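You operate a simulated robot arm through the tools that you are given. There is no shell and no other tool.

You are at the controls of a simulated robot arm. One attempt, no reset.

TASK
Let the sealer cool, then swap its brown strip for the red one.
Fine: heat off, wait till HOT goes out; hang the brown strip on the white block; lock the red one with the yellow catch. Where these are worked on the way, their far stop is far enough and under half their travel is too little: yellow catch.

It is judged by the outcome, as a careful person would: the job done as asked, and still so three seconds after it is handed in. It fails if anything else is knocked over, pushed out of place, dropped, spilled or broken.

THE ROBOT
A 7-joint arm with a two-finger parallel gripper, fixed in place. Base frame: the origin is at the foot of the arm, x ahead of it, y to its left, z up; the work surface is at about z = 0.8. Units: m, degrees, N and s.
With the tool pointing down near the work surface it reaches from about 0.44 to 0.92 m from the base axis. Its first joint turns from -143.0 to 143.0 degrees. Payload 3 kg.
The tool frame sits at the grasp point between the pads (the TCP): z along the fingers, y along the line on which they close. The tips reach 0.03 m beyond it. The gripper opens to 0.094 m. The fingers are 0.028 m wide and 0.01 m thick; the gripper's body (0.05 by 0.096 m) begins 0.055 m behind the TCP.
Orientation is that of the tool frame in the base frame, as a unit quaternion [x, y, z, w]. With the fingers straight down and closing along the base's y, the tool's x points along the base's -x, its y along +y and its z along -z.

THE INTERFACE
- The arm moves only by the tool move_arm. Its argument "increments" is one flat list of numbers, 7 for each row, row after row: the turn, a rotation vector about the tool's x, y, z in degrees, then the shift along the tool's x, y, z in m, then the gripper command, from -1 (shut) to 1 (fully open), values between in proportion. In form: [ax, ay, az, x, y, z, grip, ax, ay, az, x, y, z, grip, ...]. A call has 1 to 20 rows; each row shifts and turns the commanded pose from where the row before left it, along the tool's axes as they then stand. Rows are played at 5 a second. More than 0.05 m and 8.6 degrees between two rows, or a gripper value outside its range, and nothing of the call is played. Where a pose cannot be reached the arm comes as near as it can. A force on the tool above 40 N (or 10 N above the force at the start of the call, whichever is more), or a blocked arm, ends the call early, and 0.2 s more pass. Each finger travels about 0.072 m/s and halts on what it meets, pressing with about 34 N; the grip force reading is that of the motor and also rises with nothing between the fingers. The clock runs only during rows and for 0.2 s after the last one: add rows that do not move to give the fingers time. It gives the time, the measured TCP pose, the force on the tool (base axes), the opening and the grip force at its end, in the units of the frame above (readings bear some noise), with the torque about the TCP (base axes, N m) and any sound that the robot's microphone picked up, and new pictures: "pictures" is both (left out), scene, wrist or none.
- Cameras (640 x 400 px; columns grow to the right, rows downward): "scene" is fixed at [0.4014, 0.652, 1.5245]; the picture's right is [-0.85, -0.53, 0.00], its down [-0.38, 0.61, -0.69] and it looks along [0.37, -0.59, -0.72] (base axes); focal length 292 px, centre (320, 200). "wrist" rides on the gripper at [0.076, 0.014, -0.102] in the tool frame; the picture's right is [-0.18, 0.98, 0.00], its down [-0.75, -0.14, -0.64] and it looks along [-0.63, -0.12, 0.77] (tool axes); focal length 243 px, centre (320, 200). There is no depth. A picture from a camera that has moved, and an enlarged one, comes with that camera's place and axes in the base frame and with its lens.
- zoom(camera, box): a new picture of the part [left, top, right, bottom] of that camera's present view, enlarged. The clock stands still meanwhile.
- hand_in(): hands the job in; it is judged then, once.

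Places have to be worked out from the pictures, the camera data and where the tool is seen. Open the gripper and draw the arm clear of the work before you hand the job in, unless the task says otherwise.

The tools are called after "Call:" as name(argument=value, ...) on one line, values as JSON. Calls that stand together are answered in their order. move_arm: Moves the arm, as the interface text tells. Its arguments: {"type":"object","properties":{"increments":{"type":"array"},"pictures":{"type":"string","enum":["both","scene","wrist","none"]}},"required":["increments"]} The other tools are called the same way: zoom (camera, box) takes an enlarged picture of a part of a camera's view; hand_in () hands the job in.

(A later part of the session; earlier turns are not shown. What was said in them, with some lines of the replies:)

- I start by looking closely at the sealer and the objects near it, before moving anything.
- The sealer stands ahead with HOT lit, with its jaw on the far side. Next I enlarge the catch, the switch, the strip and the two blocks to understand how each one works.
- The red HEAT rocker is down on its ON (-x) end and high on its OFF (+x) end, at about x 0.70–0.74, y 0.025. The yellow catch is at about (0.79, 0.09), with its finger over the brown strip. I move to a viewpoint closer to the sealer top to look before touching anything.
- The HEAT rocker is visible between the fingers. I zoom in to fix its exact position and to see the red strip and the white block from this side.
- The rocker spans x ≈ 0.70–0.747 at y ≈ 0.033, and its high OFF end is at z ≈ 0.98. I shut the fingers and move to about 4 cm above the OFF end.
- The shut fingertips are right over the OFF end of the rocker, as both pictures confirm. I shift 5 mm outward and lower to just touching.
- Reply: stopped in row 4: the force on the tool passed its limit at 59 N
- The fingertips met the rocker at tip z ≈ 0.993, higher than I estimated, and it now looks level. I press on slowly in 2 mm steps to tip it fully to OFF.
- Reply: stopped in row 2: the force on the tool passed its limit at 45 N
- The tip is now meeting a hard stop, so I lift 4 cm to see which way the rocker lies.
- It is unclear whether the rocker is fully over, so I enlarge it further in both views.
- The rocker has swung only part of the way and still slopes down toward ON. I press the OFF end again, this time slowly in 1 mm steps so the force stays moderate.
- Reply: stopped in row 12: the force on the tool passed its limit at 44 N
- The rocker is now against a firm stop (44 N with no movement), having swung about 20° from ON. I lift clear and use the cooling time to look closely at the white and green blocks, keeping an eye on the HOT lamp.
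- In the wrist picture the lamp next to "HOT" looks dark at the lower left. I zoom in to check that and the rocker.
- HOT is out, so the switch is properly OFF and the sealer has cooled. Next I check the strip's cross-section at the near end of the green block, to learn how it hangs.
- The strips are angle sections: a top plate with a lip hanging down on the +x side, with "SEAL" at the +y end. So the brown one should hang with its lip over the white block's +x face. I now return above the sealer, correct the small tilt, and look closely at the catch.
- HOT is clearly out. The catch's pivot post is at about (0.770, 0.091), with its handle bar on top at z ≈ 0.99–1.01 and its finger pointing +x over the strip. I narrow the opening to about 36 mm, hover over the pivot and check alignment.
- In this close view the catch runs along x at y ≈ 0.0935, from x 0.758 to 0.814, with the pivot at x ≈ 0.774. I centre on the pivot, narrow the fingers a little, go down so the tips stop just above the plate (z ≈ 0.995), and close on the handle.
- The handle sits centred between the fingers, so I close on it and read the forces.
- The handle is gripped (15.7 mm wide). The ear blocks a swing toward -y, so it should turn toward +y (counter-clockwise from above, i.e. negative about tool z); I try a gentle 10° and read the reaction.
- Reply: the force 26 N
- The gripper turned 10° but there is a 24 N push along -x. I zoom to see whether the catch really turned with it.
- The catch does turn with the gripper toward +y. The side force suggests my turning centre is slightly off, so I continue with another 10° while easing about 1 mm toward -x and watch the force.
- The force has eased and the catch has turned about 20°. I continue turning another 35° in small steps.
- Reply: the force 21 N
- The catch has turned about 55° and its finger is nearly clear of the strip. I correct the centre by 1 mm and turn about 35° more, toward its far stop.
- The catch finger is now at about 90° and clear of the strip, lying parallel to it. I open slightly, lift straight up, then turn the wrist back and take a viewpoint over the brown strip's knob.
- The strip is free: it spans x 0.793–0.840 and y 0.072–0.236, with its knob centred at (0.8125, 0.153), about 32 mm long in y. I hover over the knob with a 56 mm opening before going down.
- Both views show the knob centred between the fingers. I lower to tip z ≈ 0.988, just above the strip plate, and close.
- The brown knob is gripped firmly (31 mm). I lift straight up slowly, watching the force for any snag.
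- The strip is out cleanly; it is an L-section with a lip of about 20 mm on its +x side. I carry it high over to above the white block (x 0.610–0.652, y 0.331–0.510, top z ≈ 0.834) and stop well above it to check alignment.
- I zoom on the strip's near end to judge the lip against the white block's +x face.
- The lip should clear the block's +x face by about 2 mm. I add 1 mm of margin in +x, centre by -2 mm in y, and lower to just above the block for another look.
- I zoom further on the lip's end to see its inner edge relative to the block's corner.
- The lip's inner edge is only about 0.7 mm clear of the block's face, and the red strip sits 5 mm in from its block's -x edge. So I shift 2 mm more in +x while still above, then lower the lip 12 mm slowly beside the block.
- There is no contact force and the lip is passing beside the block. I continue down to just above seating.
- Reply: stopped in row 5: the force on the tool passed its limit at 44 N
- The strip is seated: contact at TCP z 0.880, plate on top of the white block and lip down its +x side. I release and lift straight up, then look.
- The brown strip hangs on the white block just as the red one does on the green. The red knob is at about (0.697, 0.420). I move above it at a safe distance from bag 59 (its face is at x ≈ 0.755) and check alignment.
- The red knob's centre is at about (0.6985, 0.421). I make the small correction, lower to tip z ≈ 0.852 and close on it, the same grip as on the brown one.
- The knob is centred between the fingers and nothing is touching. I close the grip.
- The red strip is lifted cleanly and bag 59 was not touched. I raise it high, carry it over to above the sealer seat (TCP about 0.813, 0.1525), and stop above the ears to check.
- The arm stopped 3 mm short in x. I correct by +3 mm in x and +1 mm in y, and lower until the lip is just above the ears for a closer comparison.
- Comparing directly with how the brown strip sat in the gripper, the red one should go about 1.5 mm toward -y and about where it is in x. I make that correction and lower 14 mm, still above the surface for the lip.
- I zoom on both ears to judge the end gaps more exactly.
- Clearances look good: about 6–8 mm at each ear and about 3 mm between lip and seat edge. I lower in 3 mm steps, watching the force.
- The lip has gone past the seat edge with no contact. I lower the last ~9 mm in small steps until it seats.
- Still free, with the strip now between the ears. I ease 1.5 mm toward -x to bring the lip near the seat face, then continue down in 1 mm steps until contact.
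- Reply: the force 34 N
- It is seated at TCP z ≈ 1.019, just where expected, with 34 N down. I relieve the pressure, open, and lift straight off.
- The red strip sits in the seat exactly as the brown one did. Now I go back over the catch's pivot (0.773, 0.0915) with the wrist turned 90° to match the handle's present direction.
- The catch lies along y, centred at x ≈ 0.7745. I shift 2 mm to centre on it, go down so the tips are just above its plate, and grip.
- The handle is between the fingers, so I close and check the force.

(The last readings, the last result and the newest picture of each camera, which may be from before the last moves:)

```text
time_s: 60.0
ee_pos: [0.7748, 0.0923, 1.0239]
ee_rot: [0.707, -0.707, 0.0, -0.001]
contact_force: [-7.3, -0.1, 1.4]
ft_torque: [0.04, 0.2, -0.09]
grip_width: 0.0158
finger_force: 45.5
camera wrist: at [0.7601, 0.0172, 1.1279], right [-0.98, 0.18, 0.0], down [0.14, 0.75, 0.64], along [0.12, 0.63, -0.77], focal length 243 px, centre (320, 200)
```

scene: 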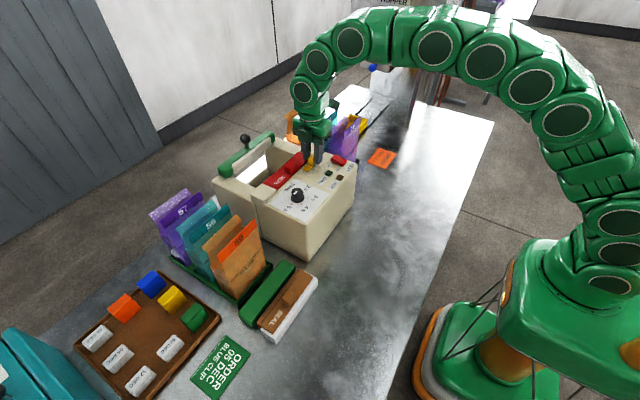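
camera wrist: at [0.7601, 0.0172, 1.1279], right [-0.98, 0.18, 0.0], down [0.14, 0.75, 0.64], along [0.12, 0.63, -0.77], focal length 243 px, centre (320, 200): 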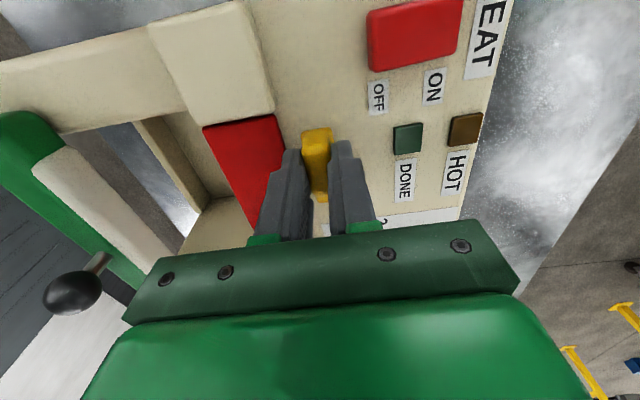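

Gripped, with only 7 N sideways. I turn the catch back clockwise (toward the strip) by 35° and check.

Call:
move_arm(increments=[0, 0, 0, 0, 0.0005, 0, -1, 0, 0, 6, 0, 0, 0, -1, 0, 0, 6, 0, 0, 0, -1, 0, 0, 6, 0, 0, 0, -1, 0, 0, 6, 0, 0, 0, -1, 0, 0, 6, 0, 0, 0, -1, 0, 0, 5, 0, 0, 0, -1, 0, 0, 0, 0, 0, 0, -1], pictures="wrist")

Call:
zoom(camera="scene", box=[270, 125, 340, 180])

```text
time_s: 61.8
ee_pos: [0.7731, 0.0926, 1.0242]
ee_rot: [-0.462, 0.887, 0.001, 0.0]
contact_force: [-3.7, 10.8, -25.0]
ft_torque: [0.77, -0.51, 0.0]
grip_width: 0.0159
finger_force: 45.1
camera wrist: at [0.7191, 0.0391, 1.1281], right [-0.7, 0.71, 0.0], down [0.55, 0.54, 0.64], along [0.46, 0.45, -0.77], focal length 243 px, centre (320, 200)
```

wrist: 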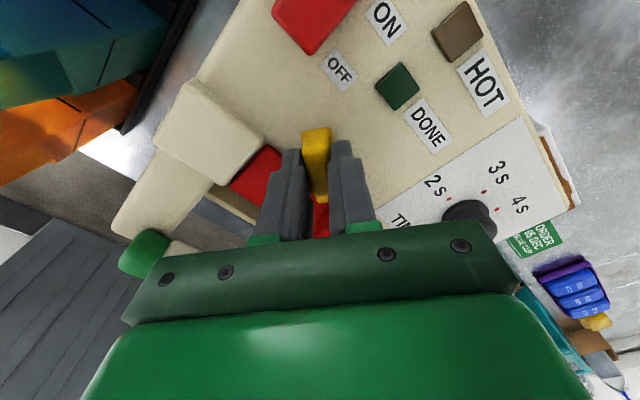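

```text
7.27 times, centred on (305, 152) of scene
camera zoom: at [0.4014, 0.652, 1.5245], right [-0.85, -0.53, 0.0], down [-0.38, 0.61, -0.69], along [0.37, -0.59, -0.72], focal length 2126 px, centre (429, 546)
```

zoom: 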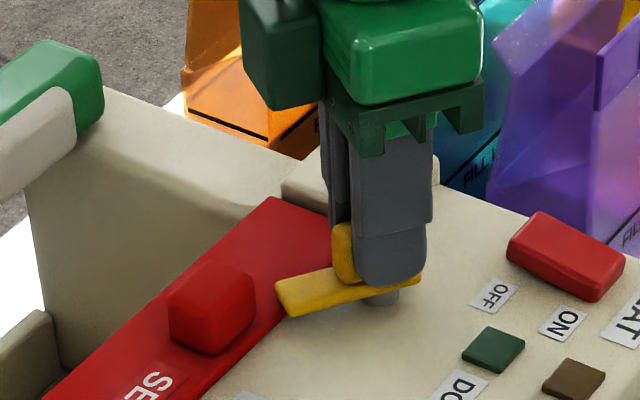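

The catch follows (about 35° turned back) and a small downward pull has built up. I relieve it by under 1 mm and continue turning another 35°.

Call:
move_arm(increments=[0, 0, 0, -0.0003, 0.0004, 0.0008, -1, 0, 0, 6, 0, 0, 0, -1, 0, 0, 6, 0, 0, 0, -1, 0, 0, 6, 0, 0, 0, -1, 0, 0, 6, 0, 0, 0, -1, 0, 0, 6, 0, 0, 0, -1, 0, 0, 5, 0, 0, 0, -1, 0, 0, 0, 0, 0, 0, -1], pictures="wrist")

Call:
zoom(camera="scene", box=[270, 125, 340, 180])

```text
time_s: 63.6
ee_pos: [0.7743, 0.0932, 1.0239]
ee_rot: [-0.174, 0.985, 0.001, 0.0]
contact_force: [-7.1, -4.7, -10.9]
ft_torque: [-0.33, 0.49, 0.0]
grip_width: 0.0154
finger_force: 45.0
camera wrist: at [0.6977, 0.0807, 1.1281], right [-0.16, 0.99, 0.0], down [0.76, 0.12, 0.64], along [0.63, 0.11, -0.77], focal length 243 px, centre (320, 200)
```

wrist: 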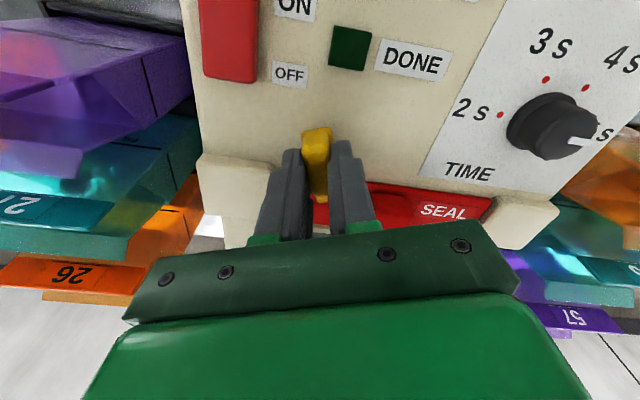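

```text
7.27 times, centred on (305, 152) of scene
camera zoom: at [0.4014, 0.652, 1.5245], right [-0.85, -0.53, 0.0], down [-0.38, 0.61, -0.69], along [0.37, -0.59, -0.72], focal length 2126 px, centre (429, 546)
```

zoom: 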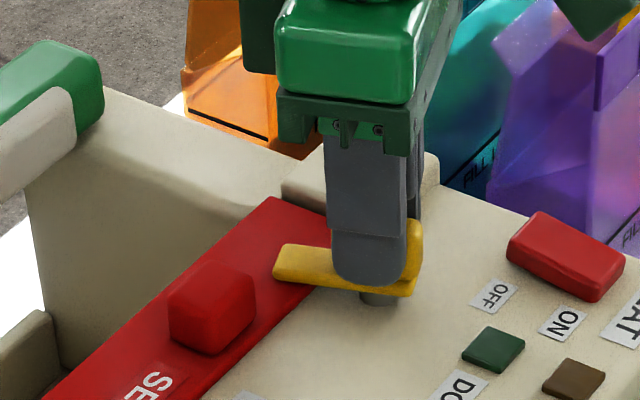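

About 20° is left. I turn the rest of the way, to the original locked direction.

Call:
move_arm(increments=[0, 0, 5, 0.0003, 0, 0, -1, 0, 0, 5, 0, 0, 0, -1, 0, 0, 5, 0, 0, 0, -1, 0, 0, 5, 0, 0, 0, -1, 0, 0, 0, 0, 0, 0, -1], pictures="wrist")

Call:
zoom(camera="scene", box=[270, 125, 340, 180])

```text
time_s: 64.8
ee_pos: [0.7745, 0.0928, 1.0247]
ee_rot: [-0.001, 1.0, 0.001, 0.001]
contact_force: [2.4, -9.9, -2.1]
ft_torque: [-0.44, 0.35, -0.01]
grip_width: 0.016
finger_force: 45.0
camera wrist: at [0.6978, 0.1076, 1.128], right [0.18, 0.98, 0.0], down [0.75, -0.14, 0.64], along [0.63, -0.12, -0.77], focal length 243 px, centre (320, 200)
```

wrist: 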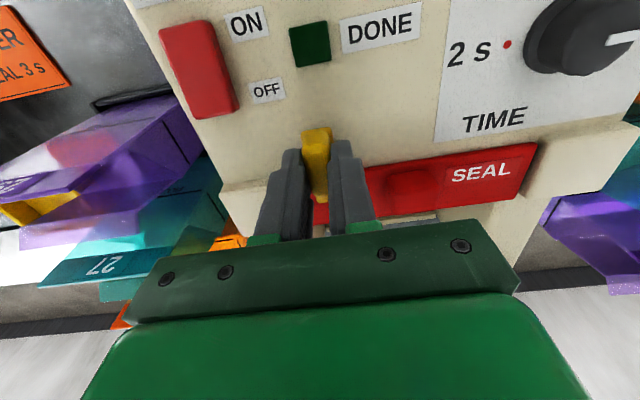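

```text
7.27 times, centred on (305, 152) of scene
camera zoom: at [0.4014, 0.652, 1.5245], right [-0.85, -0.53, 0.0], down [-0.38, 0.61, -0.69], along [0.37, -0.59, -0.72], focal length 2126 px, centre (429, 546)
```

zoom: 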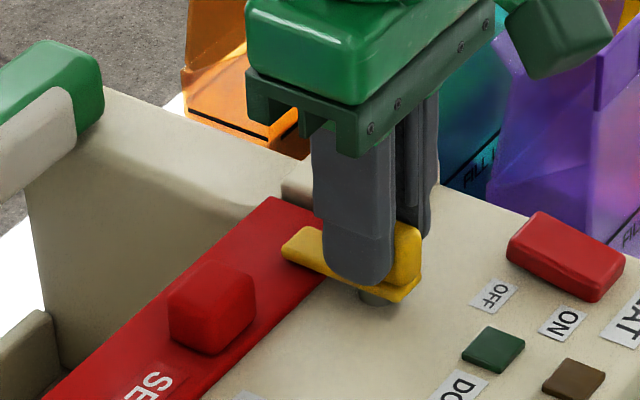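

The catch is back across the strip, as it was at the start. I add a gentle 2° to make sure it is against its stop.

Call:
move_arm(increments=[0, 0, 2, 0, 0, 0, -1, 0, 0, 0, 0, 0, 0, -1], pictures="none")

```text
time_s: 65.4
ee_pos: [0.7737, 0.0923, 1.0252]
ee_rot: [0.017, 1.0, 0.001, 0.002]
contact_force: [5.5, -9.4, 3.9]
ft_torque: [-0.64, -0.26, 1.5]
grip_width: 0.0157
finger_force: 44.9
```

The torque rose at once to 1.5 N·m, so the catch is at its closed stop. I turn back the 2°, open slightly, and lift straight off.

Call:
move_arm(increments=[0, 0, -2, 0, 0, 0, -1, 0, 0, 0, 0, 0, 0, -0.5, 0, 0, 0, 0, 0, 0, -0.362, 0, 0, 0, 0, 0, 0, -0.362, 0, 0, 0, 0, 0, -0.02, -0.362, 0, 0, 0, 0, 0, -0.035, -0.362, 0, 0, 0, 0, 0, -0.04, -0.362, 0, 0, 0, 0.035, 0.01, -0.02, 0.5, 0, 0, 0, 0.045, 0.01, -0.01, 1, 0, 0, 0, 0.045, 0.01, -0.01, 1, 0, 0, 0, 0, 0, 0, 1])

Call:
zoom(camera="wrist", box=[220, 90, 420, 230])

Call:
zoom(camera="scene", box=[250, 135, 350, 200])

Call:
zoom(camera="scene", box=[120, 180, 340, 350])

```text
time_s: 67.8
ee_pos: [0.6473, 0.1202, 1.1592]
ee_rot: [-0.001, 1.0, 0.002, 0.001]
contact_force: [-0.3, -0.2, 0.1]
ft_torque: [-0.01, 0.01, 0.0]
grip_width: 0.0938
finger_force: 0.0
camera wrist: at [0.5715, 0.1354, 1.2618], right [0.18, 0.98, 0.0], down [0.75, -0.14, 0.64], along [0.63, -0.12, -0.77], focal length 243 px, centre (320, 200)
```

scene: 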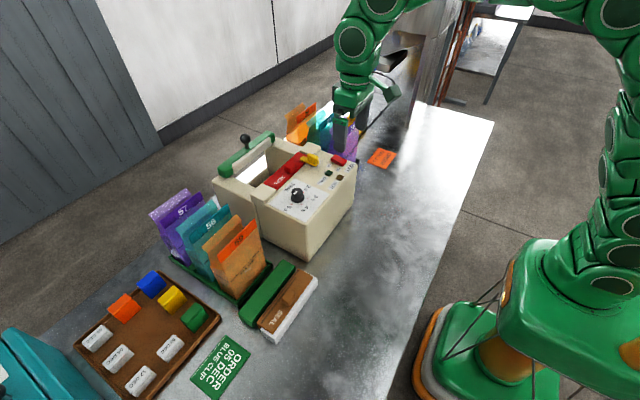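
wrist: 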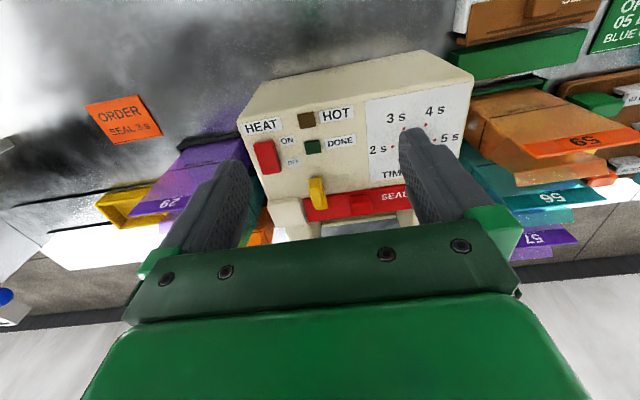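

```text
2.86 times, centred on (320, 160) of wrist
camera zoom: at [0.5715, 0.1354, 1.2618], right [0.18, 0.98, 0.0], down [0.75, -0.14, 0.64], along [0.63, -0.12, -0.77], focal length 693 px, centre (320, 314)
```

zoom: 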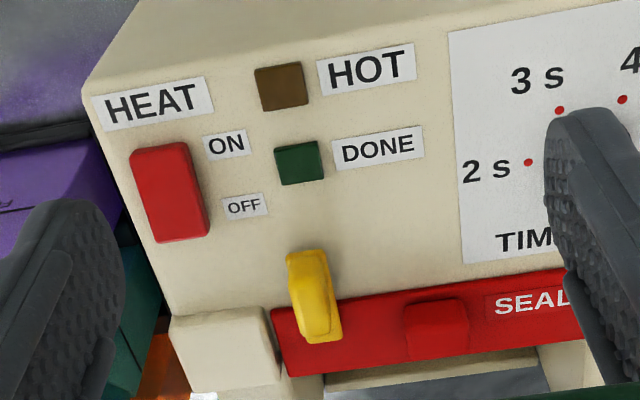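

```text
6.15 times, centred on (300, 168) of scene
camera zoom: at [0.4014, 0.652, 1.5245], right [-0.85, -0.53, 0.0], down [-0.38, 0.61, -0.69], along [0.37, -0.59, -0.72], focal length 1798 px, centre (443, 400)
```

zoom: 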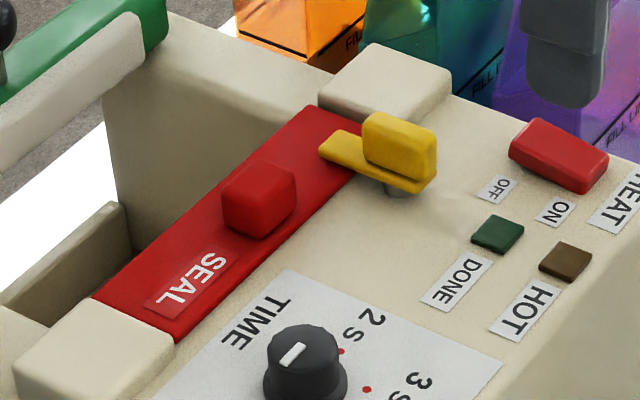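

```text
2.35 times, centred on (230, 265) of scene
camera zoom: at [0.4014, 0.652, 1.5245], right [-0.85, -0.53, 0.0], down [-0.38, 0.61, -0.69], along [0.37, -0.59, -0.72], focal length 688 px, centre (532, 47)
```

zoom: 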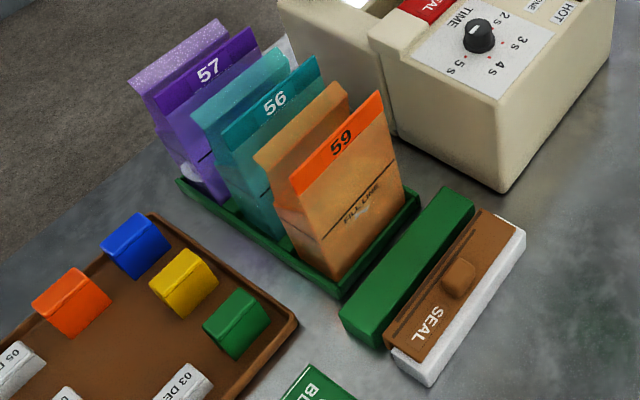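

Everything is in order: HOT is out, the switch is OFF, the red strip is seated and locked under the yellow catch, and the brown strip hangs on the white block with nothing else disturbed. I draw the open gripper clear before handing in.

Call:
move_arm(increments=[0, 0, 0, 0.025, 0.018, -0.02, 1, 0, 0, 0, 0.025, 0.018, -0.02, 1, 0, 0, 0, 0.025, 0.018, -0.02, 1, 0, 0, 0, 0.025, 0.018, -0.02, 1, 0, 0, 0, 0.025, 0.018, -0.02, 1, 0, 0, 0, 0.025, 0.018, -0.02, 1, 0, 0, 0, 0, 0, 0, 1, 0, 0, 0, 0, 0, 0, 1, 0, 0, 0, 0, 0, 0, 1])

Call:
zoom(camera="scene", box=[200, 120, 400, 345])

```text
time_s: 69.8
ee_pos: [0.4995, 0.2297, 1.2806]
ee_rot: [-0.001, 1.0, 0.001, 0.0]
contact_force: [0.0, -0.3, 0.0]
ft_torque: [-0.02, 0.01, 0.02]
grip_width: 0.094
finger_force: 0.1
camera wrist: at [0.4236, 0.2445, 1.3833], right [0.18, 0.98, 0.0], down [0.75, -0.14, 0.64], along [0.63, -0.12, -0.77], focal length 243 px, centre (320, 200)
```

scene: 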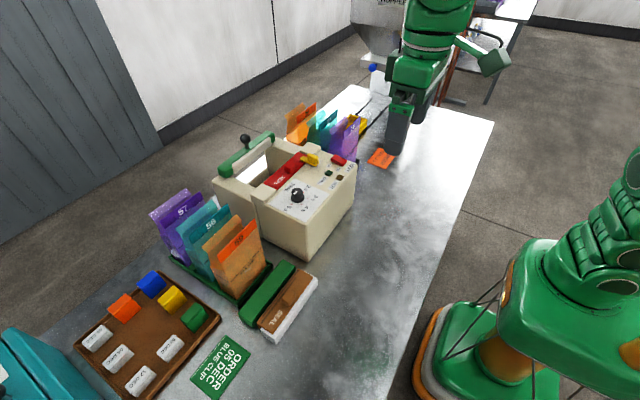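
wrist: 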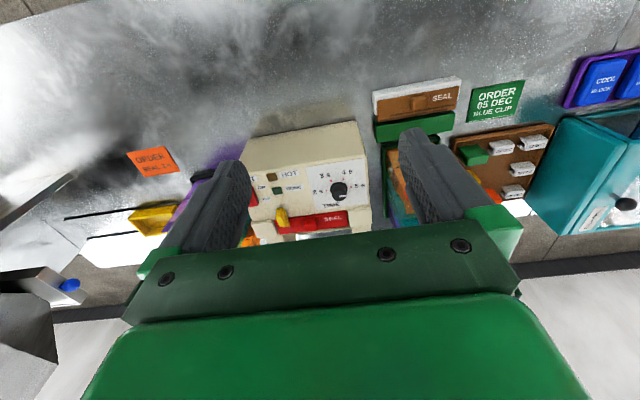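

```text
1.78 times, centred on (300, 232) of scene
camera zoom: at [0.4014, 0.652, 1.5245], right [-0.85, -0.53, 0.0], down [-0.38, 0.61, -0.69], along [0.37, -0.59, -0.72], focal length 520 px, centre (356, 142)
```

zoom: 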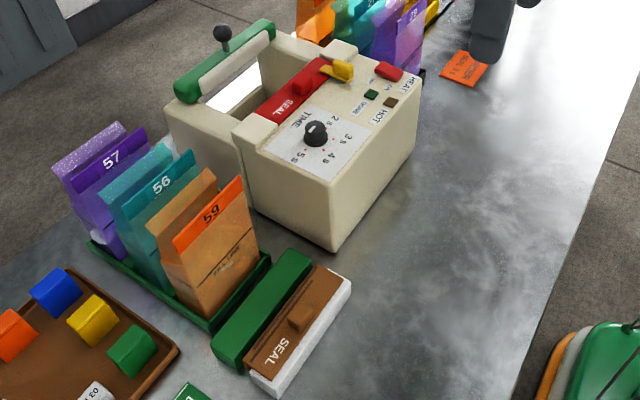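

The arm is clear with the gripper open. The final picture shows the heat off with HOT out, the red strip locked under the yellow catch, and the brown strip on the white block, so I hand in.

Call:
hand_in()

```text
The job is handed in.
```

The swap is done and handed in; the final pictures showed everything in place.

- **Heat:** I pressed the HEAT switch to OFF. HOT was out when I checked at about 11 s, before I touched the catch or the strip. The switch took three presses, and the first two presses stopped on the force limit (59 N and 45 N).
- **Brown strip:** It hangs on the white block, with its lip down the side that faces the green block.
- **Red strip:** It is in the sealer's seat, between the two raised ends where the brown one was.
- **Yellow catch:** I turned it back over the red strip until it met its closed stop.

In the last pictures, the bags, blocks and cards were where they started. The arm is back near its starting pose with the gripper open.
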